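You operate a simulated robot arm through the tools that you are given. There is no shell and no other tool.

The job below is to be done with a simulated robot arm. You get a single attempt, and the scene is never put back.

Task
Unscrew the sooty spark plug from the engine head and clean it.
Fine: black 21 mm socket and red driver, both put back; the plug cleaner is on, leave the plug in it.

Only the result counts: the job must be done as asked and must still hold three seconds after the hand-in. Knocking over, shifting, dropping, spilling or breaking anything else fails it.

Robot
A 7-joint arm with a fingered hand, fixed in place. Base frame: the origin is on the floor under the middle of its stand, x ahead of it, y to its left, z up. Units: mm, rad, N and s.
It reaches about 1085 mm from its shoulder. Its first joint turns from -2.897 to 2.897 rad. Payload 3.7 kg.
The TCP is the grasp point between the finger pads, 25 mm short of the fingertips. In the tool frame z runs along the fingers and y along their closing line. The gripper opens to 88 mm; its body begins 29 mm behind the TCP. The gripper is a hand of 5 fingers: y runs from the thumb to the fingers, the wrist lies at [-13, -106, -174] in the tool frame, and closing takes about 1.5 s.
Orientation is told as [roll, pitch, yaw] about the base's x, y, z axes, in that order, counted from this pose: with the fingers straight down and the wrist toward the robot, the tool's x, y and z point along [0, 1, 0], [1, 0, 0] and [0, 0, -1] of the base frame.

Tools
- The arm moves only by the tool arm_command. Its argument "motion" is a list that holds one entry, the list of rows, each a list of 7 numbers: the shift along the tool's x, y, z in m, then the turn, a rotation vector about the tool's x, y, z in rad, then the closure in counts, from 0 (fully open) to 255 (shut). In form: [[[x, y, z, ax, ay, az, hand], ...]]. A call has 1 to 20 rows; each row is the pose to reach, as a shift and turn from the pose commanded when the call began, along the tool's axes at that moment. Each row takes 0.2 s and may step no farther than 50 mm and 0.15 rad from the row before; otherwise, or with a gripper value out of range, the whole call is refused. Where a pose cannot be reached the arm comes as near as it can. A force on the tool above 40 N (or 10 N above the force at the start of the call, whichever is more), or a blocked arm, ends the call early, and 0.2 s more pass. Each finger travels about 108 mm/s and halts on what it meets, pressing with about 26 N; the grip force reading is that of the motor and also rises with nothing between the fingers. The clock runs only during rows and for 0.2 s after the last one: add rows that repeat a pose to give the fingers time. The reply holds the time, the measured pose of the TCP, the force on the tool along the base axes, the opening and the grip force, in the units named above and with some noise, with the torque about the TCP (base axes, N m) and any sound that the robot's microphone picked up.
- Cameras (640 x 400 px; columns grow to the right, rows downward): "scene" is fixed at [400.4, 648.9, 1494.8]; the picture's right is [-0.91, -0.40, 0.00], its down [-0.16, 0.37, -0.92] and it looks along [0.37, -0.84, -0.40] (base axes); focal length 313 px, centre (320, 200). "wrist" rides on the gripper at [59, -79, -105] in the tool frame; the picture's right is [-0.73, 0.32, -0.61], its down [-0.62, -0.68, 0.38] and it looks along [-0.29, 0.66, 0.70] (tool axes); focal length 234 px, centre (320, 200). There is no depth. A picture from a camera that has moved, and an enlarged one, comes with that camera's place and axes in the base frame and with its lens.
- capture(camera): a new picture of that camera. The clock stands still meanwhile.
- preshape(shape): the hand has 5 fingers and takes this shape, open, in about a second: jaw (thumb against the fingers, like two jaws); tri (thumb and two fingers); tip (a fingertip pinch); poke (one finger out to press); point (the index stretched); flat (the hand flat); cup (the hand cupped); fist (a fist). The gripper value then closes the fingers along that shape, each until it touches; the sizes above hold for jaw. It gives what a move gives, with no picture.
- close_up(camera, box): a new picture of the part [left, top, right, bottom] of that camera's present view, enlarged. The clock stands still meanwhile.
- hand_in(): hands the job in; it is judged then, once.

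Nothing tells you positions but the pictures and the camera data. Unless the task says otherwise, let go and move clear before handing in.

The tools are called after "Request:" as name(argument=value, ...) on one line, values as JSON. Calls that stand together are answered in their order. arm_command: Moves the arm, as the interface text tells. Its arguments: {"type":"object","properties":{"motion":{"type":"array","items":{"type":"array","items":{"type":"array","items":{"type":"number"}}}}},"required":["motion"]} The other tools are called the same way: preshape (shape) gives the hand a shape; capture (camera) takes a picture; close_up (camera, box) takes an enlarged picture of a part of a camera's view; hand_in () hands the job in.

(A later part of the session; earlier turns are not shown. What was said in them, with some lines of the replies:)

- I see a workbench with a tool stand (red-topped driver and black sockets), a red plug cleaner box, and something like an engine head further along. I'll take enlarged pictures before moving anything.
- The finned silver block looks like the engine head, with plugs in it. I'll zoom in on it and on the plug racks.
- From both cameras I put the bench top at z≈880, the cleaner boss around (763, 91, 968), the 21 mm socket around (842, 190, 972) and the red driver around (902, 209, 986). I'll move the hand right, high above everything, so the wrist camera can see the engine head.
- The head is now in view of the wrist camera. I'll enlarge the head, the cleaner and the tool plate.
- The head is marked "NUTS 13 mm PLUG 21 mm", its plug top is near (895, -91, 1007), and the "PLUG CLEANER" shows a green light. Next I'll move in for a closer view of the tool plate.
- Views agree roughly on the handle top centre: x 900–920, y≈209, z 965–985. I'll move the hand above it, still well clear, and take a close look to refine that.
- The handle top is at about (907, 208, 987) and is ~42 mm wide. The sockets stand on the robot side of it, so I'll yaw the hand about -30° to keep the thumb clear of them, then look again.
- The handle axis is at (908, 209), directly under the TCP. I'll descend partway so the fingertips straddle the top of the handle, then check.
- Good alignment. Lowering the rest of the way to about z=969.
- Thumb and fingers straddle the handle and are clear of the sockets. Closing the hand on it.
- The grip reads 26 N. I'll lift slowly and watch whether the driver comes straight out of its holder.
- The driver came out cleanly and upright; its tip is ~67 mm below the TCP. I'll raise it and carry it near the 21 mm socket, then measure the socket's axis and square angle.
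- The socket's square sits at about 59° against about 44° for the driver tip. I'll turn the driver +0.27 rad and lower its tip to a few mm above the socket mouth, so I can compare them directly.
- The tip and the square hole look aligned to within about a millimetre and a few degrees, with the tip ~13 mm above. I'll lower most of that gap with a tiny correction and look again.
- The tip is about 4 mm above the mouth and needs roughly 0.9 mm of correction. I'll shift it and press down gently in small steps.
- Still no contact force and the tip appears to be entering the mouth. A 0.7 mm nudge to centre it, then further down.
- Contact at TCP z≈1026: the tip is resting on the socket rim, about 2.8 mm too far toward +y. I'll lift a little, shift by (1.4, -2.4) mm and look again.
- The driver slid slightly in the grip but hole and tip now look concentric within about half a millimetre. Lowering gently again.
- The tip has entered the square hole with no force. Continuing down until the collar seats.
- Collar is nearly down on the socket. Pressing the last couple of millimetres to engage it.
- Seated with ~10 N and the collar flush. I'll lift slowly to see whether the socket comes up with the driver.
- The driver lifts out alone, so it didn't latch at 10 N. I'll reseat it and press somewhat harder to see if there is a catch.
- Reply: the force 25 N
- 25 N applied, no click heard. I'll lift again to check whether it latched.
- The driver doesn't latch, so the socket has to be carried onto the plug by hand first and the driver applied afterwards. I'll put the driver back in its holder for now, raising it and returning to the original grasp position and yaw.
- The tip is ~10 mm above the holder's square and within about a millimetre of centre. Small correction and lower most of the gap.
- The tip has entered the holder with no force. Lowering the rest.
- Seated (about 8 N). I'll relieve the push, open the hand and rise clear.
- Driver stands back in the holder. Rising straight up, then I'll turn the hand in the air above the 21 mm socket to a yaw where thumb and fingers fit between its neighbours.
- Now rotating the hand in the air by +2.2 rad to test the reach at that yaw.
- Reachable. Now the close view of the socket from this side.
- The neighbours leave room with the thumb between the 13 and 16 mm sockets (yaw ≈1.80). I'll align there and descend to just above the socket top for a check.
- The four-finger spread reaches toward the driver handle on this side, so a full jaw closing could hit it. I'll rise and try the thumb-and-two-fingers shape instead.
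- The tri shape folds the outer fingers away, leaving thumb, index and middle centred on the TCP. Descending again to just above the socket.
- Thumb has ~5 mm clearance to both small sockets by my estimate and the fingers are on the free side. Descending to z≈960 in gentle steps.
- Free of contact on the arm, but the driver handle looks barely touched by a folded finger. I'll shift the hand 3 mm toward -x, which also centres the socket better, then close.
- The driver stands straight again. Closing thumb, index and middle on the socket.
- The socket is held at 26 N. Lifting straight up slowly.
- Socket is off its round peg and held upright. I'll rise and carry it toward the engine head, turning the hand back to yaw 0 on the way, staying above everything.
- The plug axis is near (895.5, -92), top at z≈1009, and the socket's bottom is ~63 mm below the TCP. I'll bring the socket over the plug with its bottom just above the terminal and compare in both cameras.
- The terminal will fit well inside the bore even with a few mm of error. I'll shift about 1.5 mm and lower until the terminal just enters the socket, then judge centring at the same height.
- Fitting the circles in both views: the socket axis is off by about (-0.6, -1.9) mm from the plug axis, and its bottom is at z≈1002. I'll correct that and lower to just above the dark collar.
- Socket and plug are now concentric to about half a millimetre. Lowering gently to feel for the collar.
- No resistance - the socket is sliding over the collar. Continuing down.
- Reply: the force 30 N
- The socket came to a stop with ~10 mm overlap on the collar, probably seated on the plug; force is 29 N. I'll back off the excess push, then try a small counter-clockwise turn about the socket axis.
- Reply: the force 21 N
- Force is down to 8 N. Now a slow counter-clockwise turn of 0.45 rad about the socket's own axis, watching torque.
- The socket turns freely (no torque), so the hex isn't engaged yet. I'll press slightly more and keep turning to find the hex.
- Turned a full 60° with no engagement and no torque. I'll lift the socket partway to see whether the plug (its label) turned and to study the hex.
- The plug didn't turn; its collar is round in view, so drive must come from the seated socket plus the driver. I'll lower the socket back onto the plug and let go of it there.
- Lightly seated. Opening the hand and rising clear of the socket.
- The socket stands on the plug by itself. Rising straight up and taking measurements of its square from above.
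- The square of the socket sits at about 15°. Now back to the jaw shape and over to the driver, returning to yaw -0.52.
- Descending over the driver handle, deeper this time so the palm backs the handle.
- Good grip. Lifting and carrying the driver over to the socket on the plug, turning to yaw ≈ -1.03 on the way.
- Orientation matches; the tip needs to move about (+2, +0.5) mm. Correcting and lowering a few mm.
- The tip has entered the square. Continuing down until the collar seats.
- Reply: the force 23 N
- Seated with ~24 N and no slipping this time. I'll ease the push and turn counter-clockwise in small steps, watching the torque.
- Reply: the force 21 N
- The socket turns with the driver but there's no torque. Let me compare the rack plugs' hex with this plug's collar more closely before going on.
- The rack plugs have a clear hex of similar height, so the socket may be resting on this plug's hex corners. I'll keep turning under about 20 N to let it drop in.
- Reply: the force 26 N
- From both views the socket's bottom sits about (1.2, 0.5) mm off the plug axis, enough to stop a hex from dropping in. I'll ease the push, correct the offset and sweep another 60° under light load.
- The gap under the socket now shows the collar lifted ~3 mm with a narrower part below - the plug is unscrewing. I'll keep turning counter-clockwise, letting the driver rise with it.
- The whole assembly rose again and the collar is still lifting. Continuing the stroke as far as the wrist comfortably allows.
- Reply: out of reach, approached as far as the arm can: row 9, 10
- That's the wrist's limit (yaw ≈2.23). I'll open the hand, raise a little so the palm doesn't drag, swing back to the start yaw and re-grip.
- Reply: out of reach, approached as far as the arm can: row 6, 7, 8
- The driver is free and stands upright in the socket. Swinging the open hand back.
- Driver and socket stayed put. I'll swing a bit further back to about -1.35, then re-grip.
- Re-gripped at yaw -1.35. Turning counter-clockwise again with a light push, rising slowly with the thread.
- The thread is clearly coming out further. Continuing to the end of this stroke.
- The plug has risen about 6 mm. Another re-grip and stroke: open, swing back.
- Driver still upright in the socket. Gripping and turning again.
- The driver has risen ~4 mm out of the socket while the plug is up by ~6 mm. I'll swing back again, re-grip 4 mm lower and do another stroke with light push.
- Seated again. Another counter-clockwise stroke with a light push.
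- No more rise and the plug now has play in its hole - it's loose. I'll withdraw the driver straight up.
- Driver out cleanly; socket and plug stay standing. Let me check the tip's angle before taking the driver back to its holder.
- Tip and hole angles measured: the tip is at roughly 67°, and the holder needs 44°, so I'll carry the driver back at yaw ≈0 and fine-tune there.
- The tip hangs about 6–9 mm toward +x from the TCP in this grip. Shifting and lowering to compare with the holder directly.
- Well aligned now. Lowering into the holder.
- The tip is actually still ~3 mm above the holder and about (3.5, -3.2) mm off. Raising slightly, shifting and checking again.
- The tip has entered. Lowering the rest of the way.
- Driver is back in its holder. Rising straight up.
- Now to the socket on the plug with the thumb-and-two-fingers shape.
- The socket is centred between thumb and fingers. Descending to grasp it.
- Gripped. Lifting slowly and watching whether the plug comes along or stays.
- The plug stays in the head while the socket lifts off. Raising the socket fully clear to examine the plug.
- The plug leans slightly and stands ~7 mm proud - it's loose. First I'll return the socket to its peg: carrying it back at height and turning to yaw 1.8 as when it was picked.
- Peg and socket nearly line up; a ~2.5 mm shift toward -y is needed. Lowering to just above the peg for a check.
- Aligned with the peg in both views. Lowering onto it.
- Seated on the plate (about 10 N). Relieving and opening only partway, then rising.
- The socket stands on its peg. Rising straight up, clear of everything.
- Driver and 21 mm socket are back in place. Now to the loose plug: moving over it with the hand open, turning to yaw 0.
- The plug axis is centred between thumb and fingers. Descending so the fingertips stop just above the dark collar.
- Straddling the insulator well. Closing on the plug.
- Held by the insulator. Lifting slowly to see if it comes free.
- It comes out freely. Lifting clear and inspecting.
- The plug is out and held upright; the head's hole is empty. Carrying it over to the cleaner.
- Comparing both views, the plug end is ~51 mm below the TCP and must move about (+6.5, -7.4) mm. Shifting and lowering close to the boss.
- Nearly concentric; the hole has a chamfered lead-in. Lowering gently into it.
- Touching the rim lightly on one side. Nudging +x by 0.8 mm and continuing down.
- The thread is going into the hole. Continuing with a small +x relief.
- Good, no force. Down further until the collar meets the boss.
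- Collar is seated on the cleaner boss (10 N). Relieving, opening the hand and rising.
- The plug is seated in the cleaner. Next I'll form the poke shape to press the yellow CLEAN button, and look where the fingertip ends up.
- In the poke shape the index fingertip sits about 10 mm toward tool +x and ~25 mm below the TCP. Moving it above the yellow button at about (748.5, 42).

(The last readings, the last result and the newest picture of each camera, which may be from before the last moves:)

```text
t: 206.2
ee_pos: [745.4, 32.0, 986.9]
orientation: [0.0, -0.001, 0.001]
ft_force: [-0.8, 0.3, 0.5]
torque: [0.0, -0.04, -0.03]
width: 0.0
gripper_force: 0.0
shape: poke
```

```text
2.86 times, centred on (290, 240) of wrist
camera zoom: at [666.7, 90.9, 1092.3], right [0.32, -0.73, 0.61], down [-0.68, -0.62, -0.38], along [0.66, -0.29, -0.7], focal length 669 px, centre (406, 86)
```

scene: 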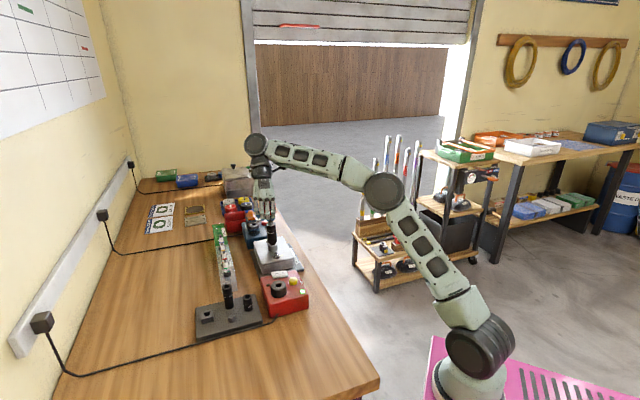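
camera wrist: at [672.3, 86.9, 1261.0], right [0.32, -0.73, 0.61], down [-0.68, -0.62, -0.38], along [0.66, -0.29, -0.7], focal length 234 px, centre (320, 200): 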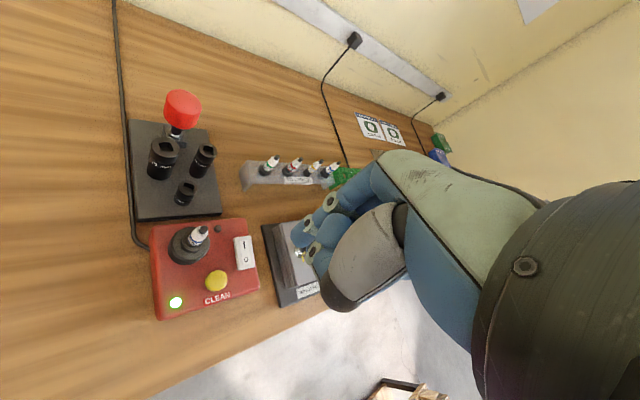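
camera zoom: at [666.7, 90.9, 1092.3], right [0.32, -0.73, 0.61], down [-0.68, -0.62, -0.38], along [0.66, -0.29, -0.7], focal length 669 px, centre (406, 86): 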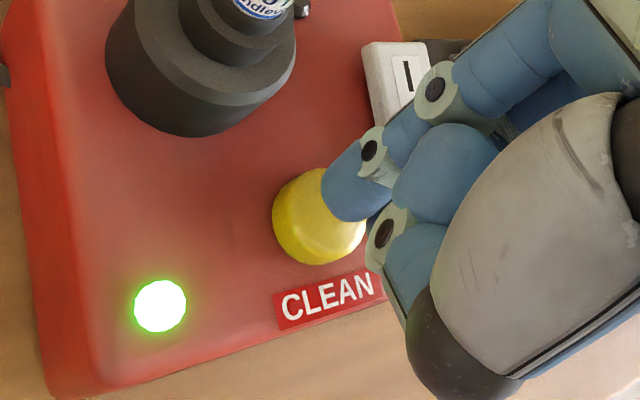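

The fingertip is just above the button. Pressing down slowly.

Request:
arm_command(motion=[[[0, 0, 0.002, 0, 0, 0, 0], [0, 0, 0.004, 0, 0, 0, 0], [0, 0, 0.006, 0, 0, 0, 0], [0, 0, 0.008, 0, 0, 0, 0]]])

Request:
close_up(camera="scene", box=[265, 250, 315, 300])

Request:
close_up(camera="wrist", box=[220, 170, 360, 310])

```text
t: 207.2
ee_pos: [745.8, 32.3, 978.6]
orientation: [0.001, 0.001, 0.0]
ft_force: [-0.5, -0.1, 0.4]
torque: [0.01, -0.01, -0.01]
width: 0.0
gripper_force: 0.1
shape: poke
```

```text
8.00 times, centred on (290, 275) of scene
camera zoom: at [400.4, 648.9, 1494.8], right [-0.91, -0.4, 0.0], down [-0.16, 0.37, -0.92], along [0.37, -0.84, -0.4], focal length 2501 px, centre (560, -400)
```

zoom: 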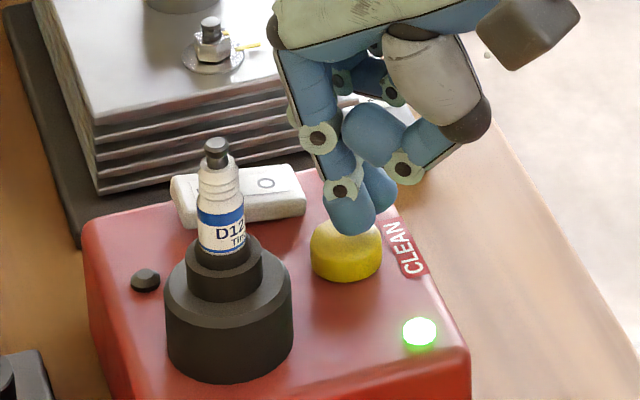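

```text
2.86 times, centred on (290, 240) of wrist
camera zoom: at [666.0, 90.8, 1083.6], right [0.32, -0.73, 0.61], down [-0.68, -0.62, -0.38], along [0.66, -0.29, -0.7], focal length 669 px, centre (406, 86)
```

zoom: 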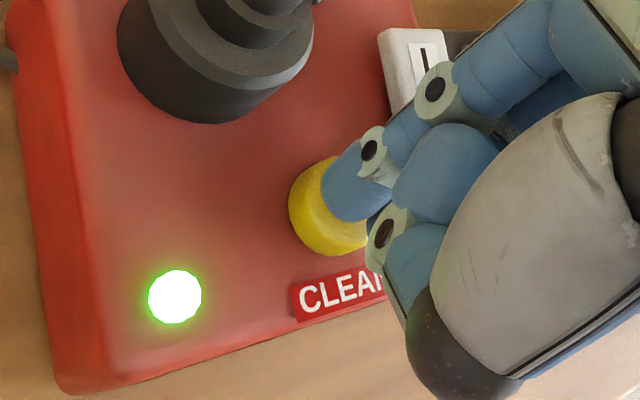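

Request:
arm_command(motion=[[[0, 0, 0.0015, 0, 0, 0, 0], [0, 0, 0.003, 0, 0, 0, 0], [0, 0, 0.0045, 0, 0, 0, 0], [0, 0, 0.006, 0, 0, 0, 0]]])

Request:
close_up(camera="scene", box=[265, 250, 315, 300])

Request:
close_up(camera="wrist", box=[220, 170, 360, 310])

```text
t: 208.2
ee_pos: [744.6, 32.2, 973.4]
orientation: [0.0, 0.0, -0.002]
ft_force: [-0.1, -0.1, 0.0]
torque: [0.0, 0.01, 0.04]
width: 0.0
gripper_force: 0.0
shape: poke
```

```text
8.00 times, centred on (290, 275) of scene
camera zoom: at [400.4, 648.9, 1494.8], right [-0.91, -0.4, 0.0], down [-0.16, 0.37, -0.92], along [0.37, -0.84, -0.4], focal length 2501 px, centre (560, -400)
```

zoom: 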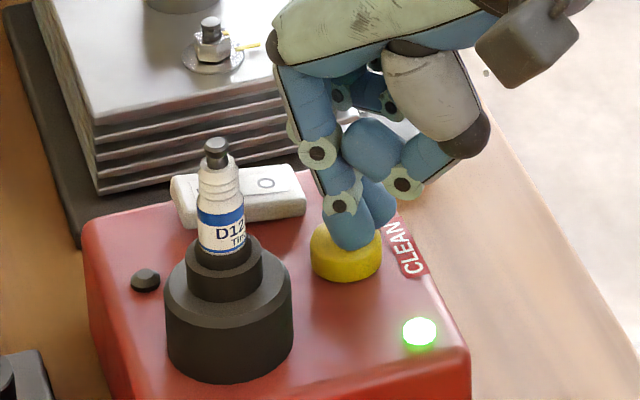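

```text
2.86 times, centred on (290, 240) of wrist
camera zoom: at [666.4, 90.9, 1077.4], right [0.32, -0.73, 0.61], down [-0.68, -0.62, -0.38], along [0.66, -0.29, -0.7], focal length 669 px, centre (406, 86)
```

zoom: 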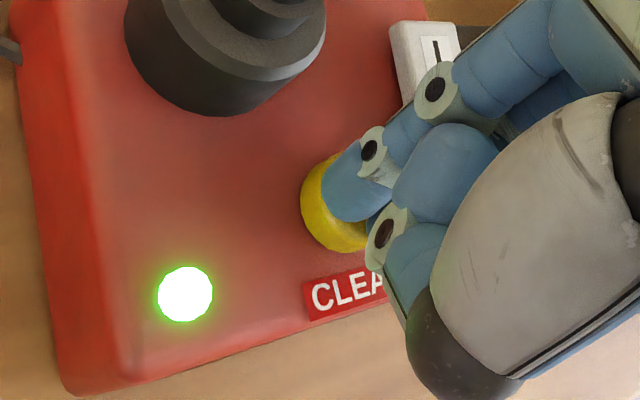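

No contact yet; recomputing, the button top is lower (z≈948) and centred near (750, 36). Raising slightly, shifting over it, then pressing.

Request:
arm_command(motion=[[[0, 0, -0.006, 0, 0, 0, 0], [-0.0025, 0.002, -0.006, 0, 0, 0, 0], [-0.005, 0.004, -0.006, 0, 0, 0, 0], [-0.005, 0.004, -0.004, 0, 0, 0, 0], [-0.005, 0.004, -0.002, 0, 0, 0, 0], [-0.005, 0.004, 0, 0, 0, 0, 0]]])

Request:
close_up(camera="scene", box=[265, 250, 315, 300])

Request:
close_up(camera="wrist", box=[220, 170, 360, 310])

```text
t: 209.6
ee_pos: [748.8, 27.8, 972.0]
orientation: [-0.001, -0.003, 0.0]
ft_force: [0.4, 0.3, 0.1]
torque: [0.03, -0.02, -0.02]
width: 0.1
gripper_force: 0.0
shape: poke
```

```text
8.00 times, centred on (290, 275) of scene
camera zoom: at [400.4, 648.9, 1494.8], right [-0.91, -0.4, 0.0], down [-0.16, 0.37, -0.92], along [0.37, -0.84, -0.4], focal length 2501 px, centre (560, -400)
```

zoom: 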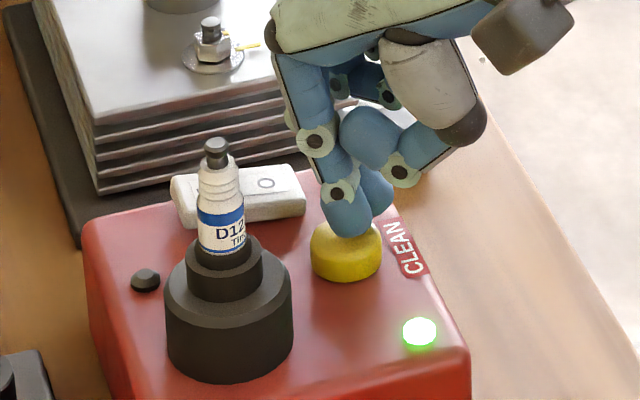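

```text
2.86 times, centred on (290, 240) of wrist
camera zoom: at [670.3, 85.3, 1077.4], right [0.32, -0.73, 0.61], down [-0.68, -0.62, -0.38], along [0.66, -0.29, -0.7], focal length 669 px, centre (406, 86)
```

zoom: 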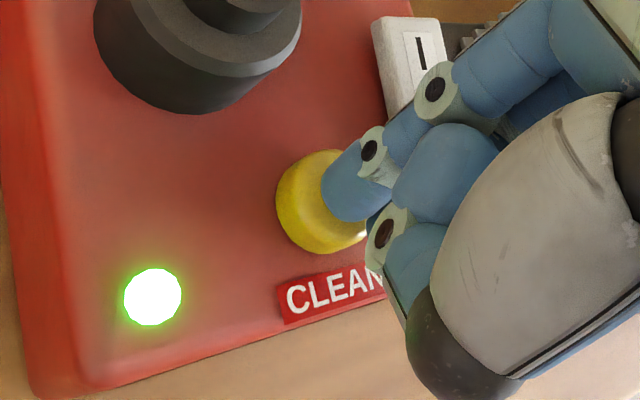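

Fingertip centred on the button. Pressing down.

Request:
arm_command(motion=[[[0, 0, 0.0015, 0, 0, 0, 0], [0, 0, 0.003, 0, 0, 0, 0], [0, 0, 0.0045, 0, 0, 0, 0], [0, 0, 0.006, 0, 0, 0, 0]]])

Request:
close_up(camera="scene", box=[265, 250, 315, 300])

Request:
close_up(camera="wrist", box=[220, 170, 360, 310])

```text
t: 210.6
ee_pos: [747.9, 28.0, 967.5]
orientation: [-0.002, 0.001, 0.0]
ft_force: [-0.5, 0.4, 1.6]
torque: [0.0, -0.02, 0.03]
width: 0.0
gripper_force: 0.0
shape: poke
```

```text
8.00 times, centred on (290, 275) of scene
camera zoom: at [400.4, 648.9, 1494.8], right [-0.91, -0.4, 0.0], down [-0.16, 0.37, -0.92], along [0.37, -0.84, -0.4], focal length 2501 px, centre (560, -400)
```

zoom: 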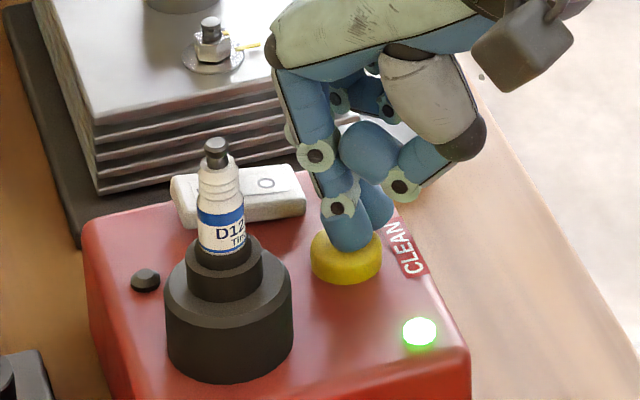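

```text
2.86 times, centred on (290, 240) of wrist
camera zoom: at [670.2, 85.9, 1071.8], right [0.32, -0.73, 0.61], down [-0.68, -0.62, -0.38], along [0.66, -0.29, -0.7], focal length 669 px, centre (406, 86)
```

zoom: 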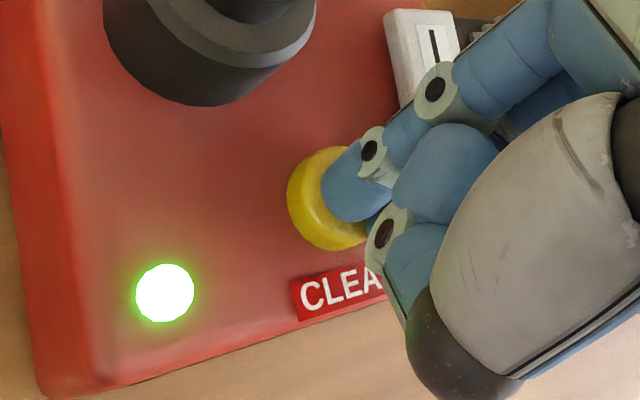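

The button is moving down with ~2 N. Pressing a little further and holding.

Request:
arm_command(motion=[[[0, 0, 0.0015, 0, 0, 0, 0], [0, 0, 0.003, 0, 0, 0, 0], [0, 0, 0.004, 0, 0, 0, 0], [0, 0, 0.004, 0, 0, 0, 0]]])

Request:
close_up(camera="scene", box=[255, 250, 315, 310])

Request:
close_up(camera="wrist", box=[200, 150, 360, 310])

```text
t: 211.6
ee_pos: [748.4, 27.6, 963.4]
orientation: [0.001, -0.002, -0.001]
ft_force: [0.2, 1.3, 6.9]
torque: [0.09, -0.02, 0.01]
width: 0.0
gripper_force: 0.0
shape: poke
heard: click
```

```text
6.67 times, centred on (285, 280) of scene
camera zoom: at [400.4, 648.9, 1494.8], right [-0.91, -0.4, 0.0], down [-0.16, 0.37, -0.92], along [0.37, -0.84, -0.4], focal length 2084 px, centre (553, -333)
```

zoom: 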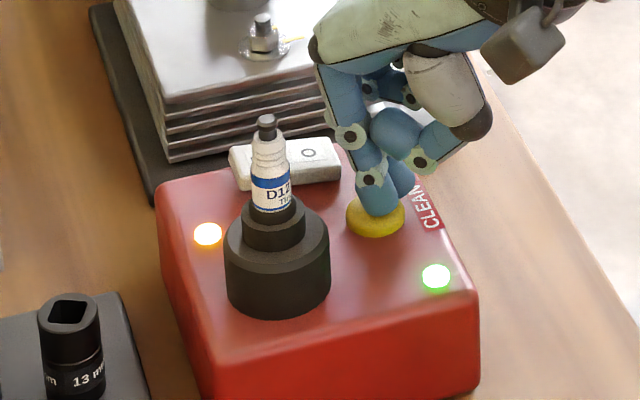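

```text
2.50 times, centred on (280, 230) of wrist
camera zoom: at [670.1, 85.4, 1068.2], right [0.32, -0.73, 0.61], down [-0.68, -0.62, -0.38], along [0.66, -0.29, -0.69], focal length 585 px, centre (420, 125)
```

zoom: 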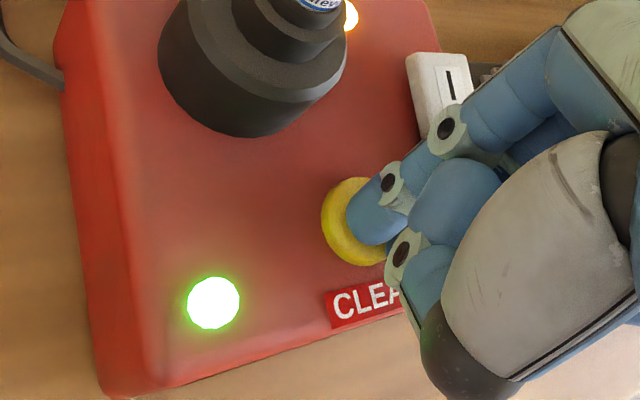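

A click was heard and the lamp beside the boss lit orange - cleaning has started. I'll hold briefly and watch.

Request:
arm_command(motion=[[[0, 0, 0, 0, 0, 0, 0], [0, 0, 0, 0, 0, 0, 0], [0, 0, 0, 0, 0, 0, 0], [0, 0, 0, 0, 0, 0, 0], [0, 0, 0, 0, 0, 0, 0]]])

Request:
close_up(camera="scene", box=[255, 250, 315, 310])

```text
t: 212.8
ee_pos: [747.8, 26.3, 961.3]
orientation: [0.0, -0.002, -0.001]
ft_force: [-0.6, 2.7, 8.0]
torque: [0.11, -0.03, 0.06]
width: 0.0
gripper_force: 0.0
shape: poke
```

```text
6.67 times, centred on (285, 280) of scene
camera zoom: at [400.4, 648.9, 1494.8], right [-0.91, -0.4, 0.0], down [-0.16, 0.37, -0.92], along [0.37, -0.84, -0.4], focal length 2084 px, centre (553, -333)
```

zoom: 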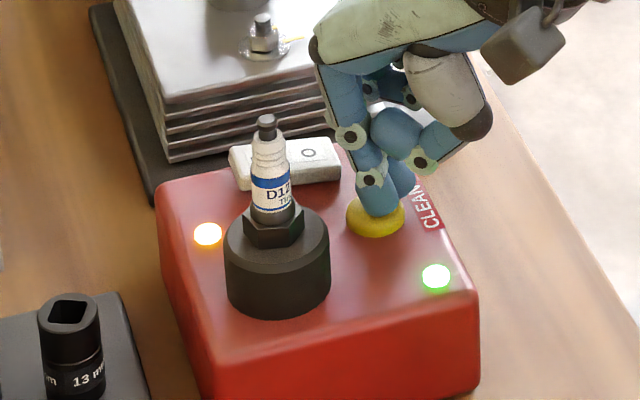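

The soot ring on the plug has vanished and its hex is visible now. I'll hold a bit longer until the cycle shows it's done.

Request:
arm_command(motion=[[[0, 0, 0, 0, 0, 0, 0], [0, 0, 0, 0, 0, 0, 0], [0, 0, 0, 0, 0, 0, 0], [0, 0, 0, 0, 0, 0, 0], [0, 0, 0, 0, 0, 0, 0], [0, 0, 0, 0, 0, 0, 0], [0, 0, 0, 0, 0, 0, 0], [0, 0, 0, 0, 0, 0, 0], [0, 0, 0, 0, 0, 0, 0], [0, 0, 0, 0, 0, 0, 0]]])

Request:
close_up(camera="scene", box=[255, 250, 315, 310])

```text
t: 215.0
ee_pos: [749.1, 26.6, 963.2]
orientation: [0.0, -0.002, 0.0]
ft_force: [-0.5, 3.2, 8.9]
torque: [0.12, 0.0, 0.04]
width: 0.0
gripper_force: 0.0
shape: poke
```

```text
6.67 times, centred on (285, 280) of scene
camera zoom: at [400.4, 648.9, 1494.8], right [-0.91, -0.4, 0.0], down [-0.16, 0.37, -0.92], along [0.37, -0.84, -0.4], focal length 2084 px, centre (553, -333)
```

zoom: 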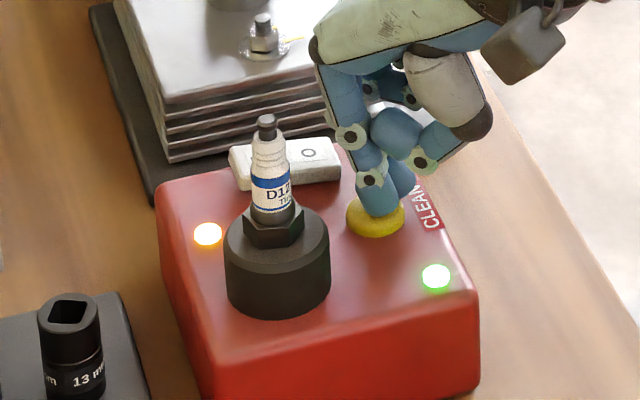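

The plug stays clean with the lamp lit. Releasing the button by rising straight up.

Request:
arm_command(motion=[[[0, 0, -0.005, 0, 0, 0, 0], [0, 0, -0.015, 0, 0, 0, 0], [0, 0, -0.035, 0, 0, 0, 0], [0, 0, -0.065, 0, 0, 0, 0], [0, 0, -0.1, 0, 0, 0, 0], [0, 0, -0.14, 0, 0, 0, 0], [0, 0, -0.18, 0, 0, 0, 0], [0, 0, -0.18, 0, 0, 0, 0]]])

Request:
close_up(camera="scene", box=[255, 250, 315, 310])

Request:
capture(camera="scene")

```text
t: 216.8
ee_pos: [747.5, 27.0, 1142.5]
orientation: [-0.002, -0.001, 0.0]
ft_force: [0.4, 0.1, -0.6]
torque: [0.01, 0.0, -0.02]
width: 0.1
gripper_force: 0.0
shape: poke
```

```text
6.67 times, centred on (285, 280) of scene
camera zoom: at [400.4, 648.9, 1494.8], right [-0.91, -0.4, 0.0], down [-0.16, 0.37, -0.92], along [0.37, -0.84, -0.4], focal length 2084 px, centre (553, -333)
```

zoom: 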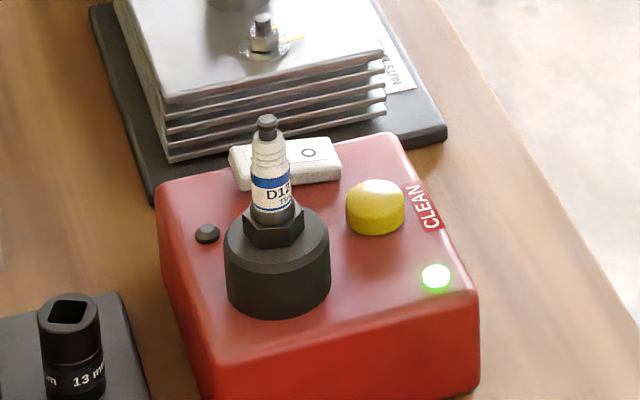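

```text
taken
```

scene: 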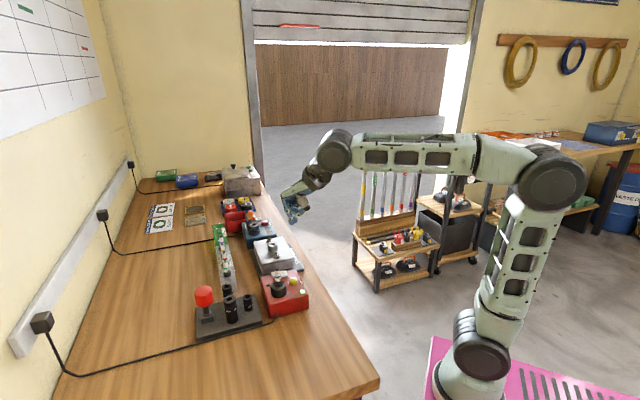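

The plug is clean and still in the cleaner, power left on, lamp off again. Let me verify the tools and the rest of the bench against the start.

Request:
close_up(camera="scene", box=[180, 260, 320, 350])

Request:
close_up(camera="scene", box=[190, 160, 320, 260])

Request:
close_up(camera="scene", box=[240, 222, 310, 282])

Request:
close_up(camera="scene", box=[190, 280, 265, 345])

```text
4.44 times, centred on (250, 305) of scene
camera zoom: at [400.4, 648.9, 1494.8], right [-0.91, -0.4, 0.0], down [-0.16, 0.37, -0.92], along [0.37, -0.84, -0.4], focal length 1389 px, centre (631, -267)
```

zoom: 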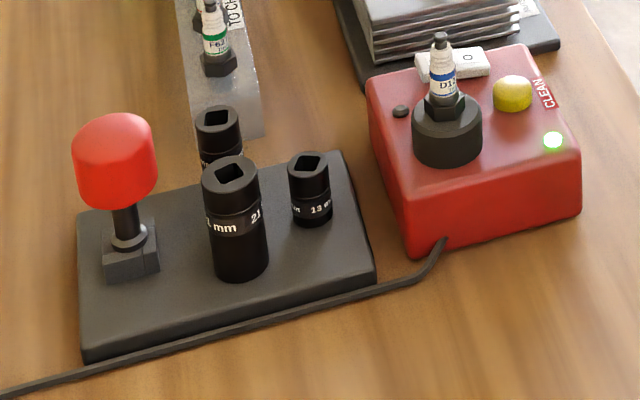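

```text
4.00 times, centred on (255, 210) of scene
camera zoom: at [400.4, 648.9, 1494.8], right [-0.91, -0.4, 0.0], down [-0.16, 0.37, -0.92], along [0.37, -0.84, -0.4], focal length 1250 px, centre (580, 160)
```

zoom: 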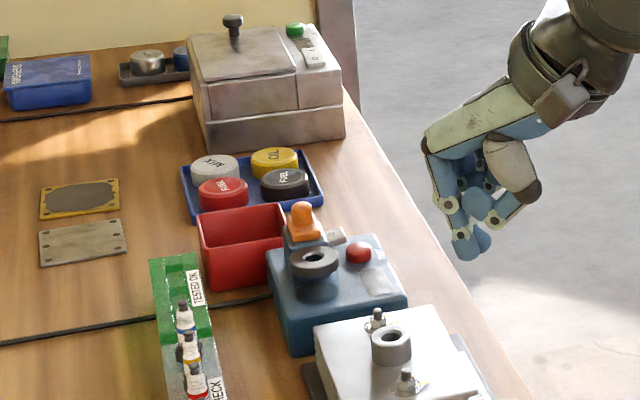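

```text
6.67 times, centred on (275, 252) of scene
camera zoom: at [400.4, 648.9, 1494.8], right [-0.91, -0.4, 0.0], down [-0.16, 0.37, -0.92], along [0.37, -0.84, -0.4], focal length 2084 px, centre (620, -147)
```

zoom: 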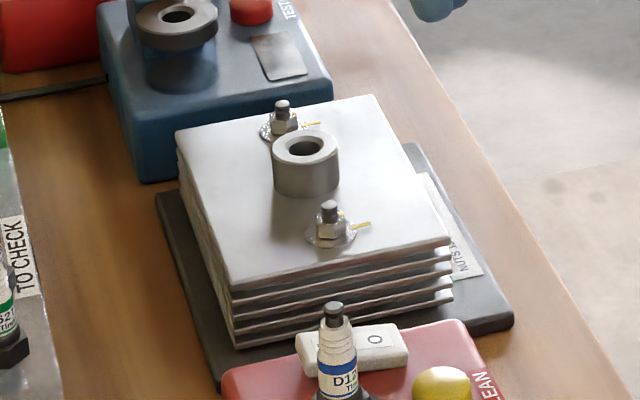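

```text
6.15 times, centred on (228, 312) of scene
camera zoom: at [400.4, 648.9, 1494.8], right [-0.91, -0.4, 0.0], down [-0.16, 0.37, -0.92], along [0.37, -0.84, -0.4], focal length 1924 px, centre (889, -492)
```

zoom: 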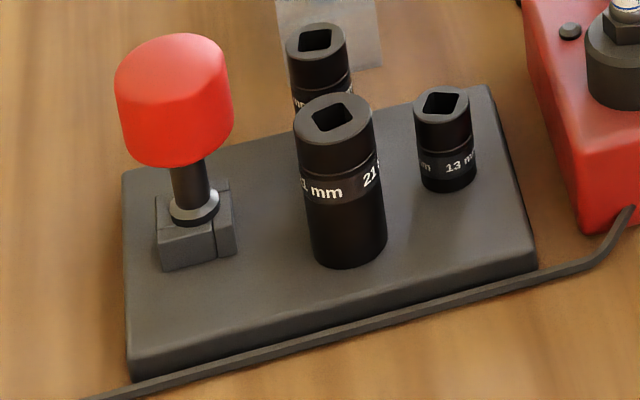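

Request:
close_up(camera="scene", box=[267, 262, 293, 296])

Request:
capture(camera="wrist")

Request:
close_up(camera="wrist", box=[150, 200, 260, 310])

```text
11.76 times, centred on (280, 279) of scene
camera zoom: at [400.4, 648.9, 1494.8], right [-0.91, -0.4, 0.0], down [-0.16, 0.37, -0.92], along [0.37, -0.84, -0.4], focal length 3678 px, centre (791, -729)
```

zoom: 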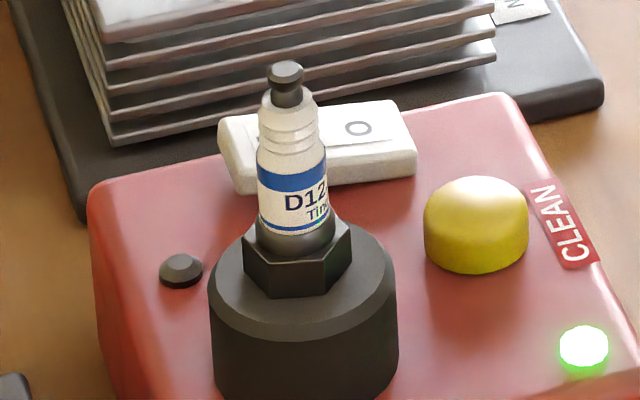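

```text
taken
camera wrist: at [668.5, 86.5, 1247.7], right [0.32, -0.73, 0.61], down [-0.68, -0.62, -0.38], along [0.66, -0.29, -0.7], focal length 234 px, centre (320, 200)
```

wrist: 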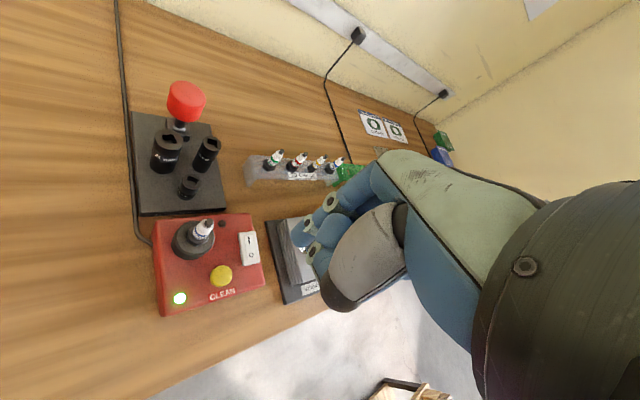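

```text
3.64 times, centred on (205, 255) of wrist
camera zoom: at [668.5, 86.5, 1247.7], right [0.32, -0.73, 0.61], down [-0.68, -0.62, -0.38], along [0.66, -0.29, -0.7], focal length 852 px, centre (738, 0)
```

zoom: 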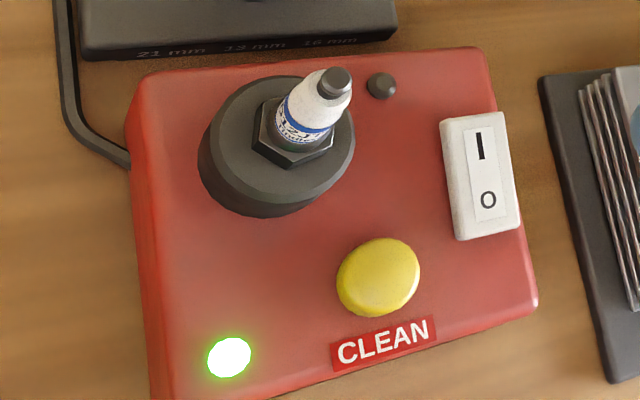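

The clean plug sits in the cleaner with its hex flat on the boss, and the power is still on. The 21 mm socket and the red driver are back in their places, everything else is where it started, and the hand is well clear, so I'm handing the job in.

Request:
hand_in()

```text
The job is handed in.
```

The spark plug is unscrewed from the engine head, cleaned, and standing in the plug cleaner. I've handed the job in; no verdict has come back.

- **Plug:** I loosened it with the 21 mm socket and the red driver, then lifted it out and set it in the cleaner by hand. When I pressed CLEAN, the machine clicked and its lamp lit orange. The ring of soot around the hex went away.
- **Cleaner:** the power is still on, as you left it, and the plug is sitting straight in the hole.
- **Tools:** the socket is back on its peg and the driver is back in its holder. Both are within about a millimetre of where they started.
- **Rest of the bench:** in the last pictures nothing else has moved or fallen. Twice, while the hand was around the 21 mm socket, a finger touched the driver handle and tilted it slightly in its holder; it is upright now.
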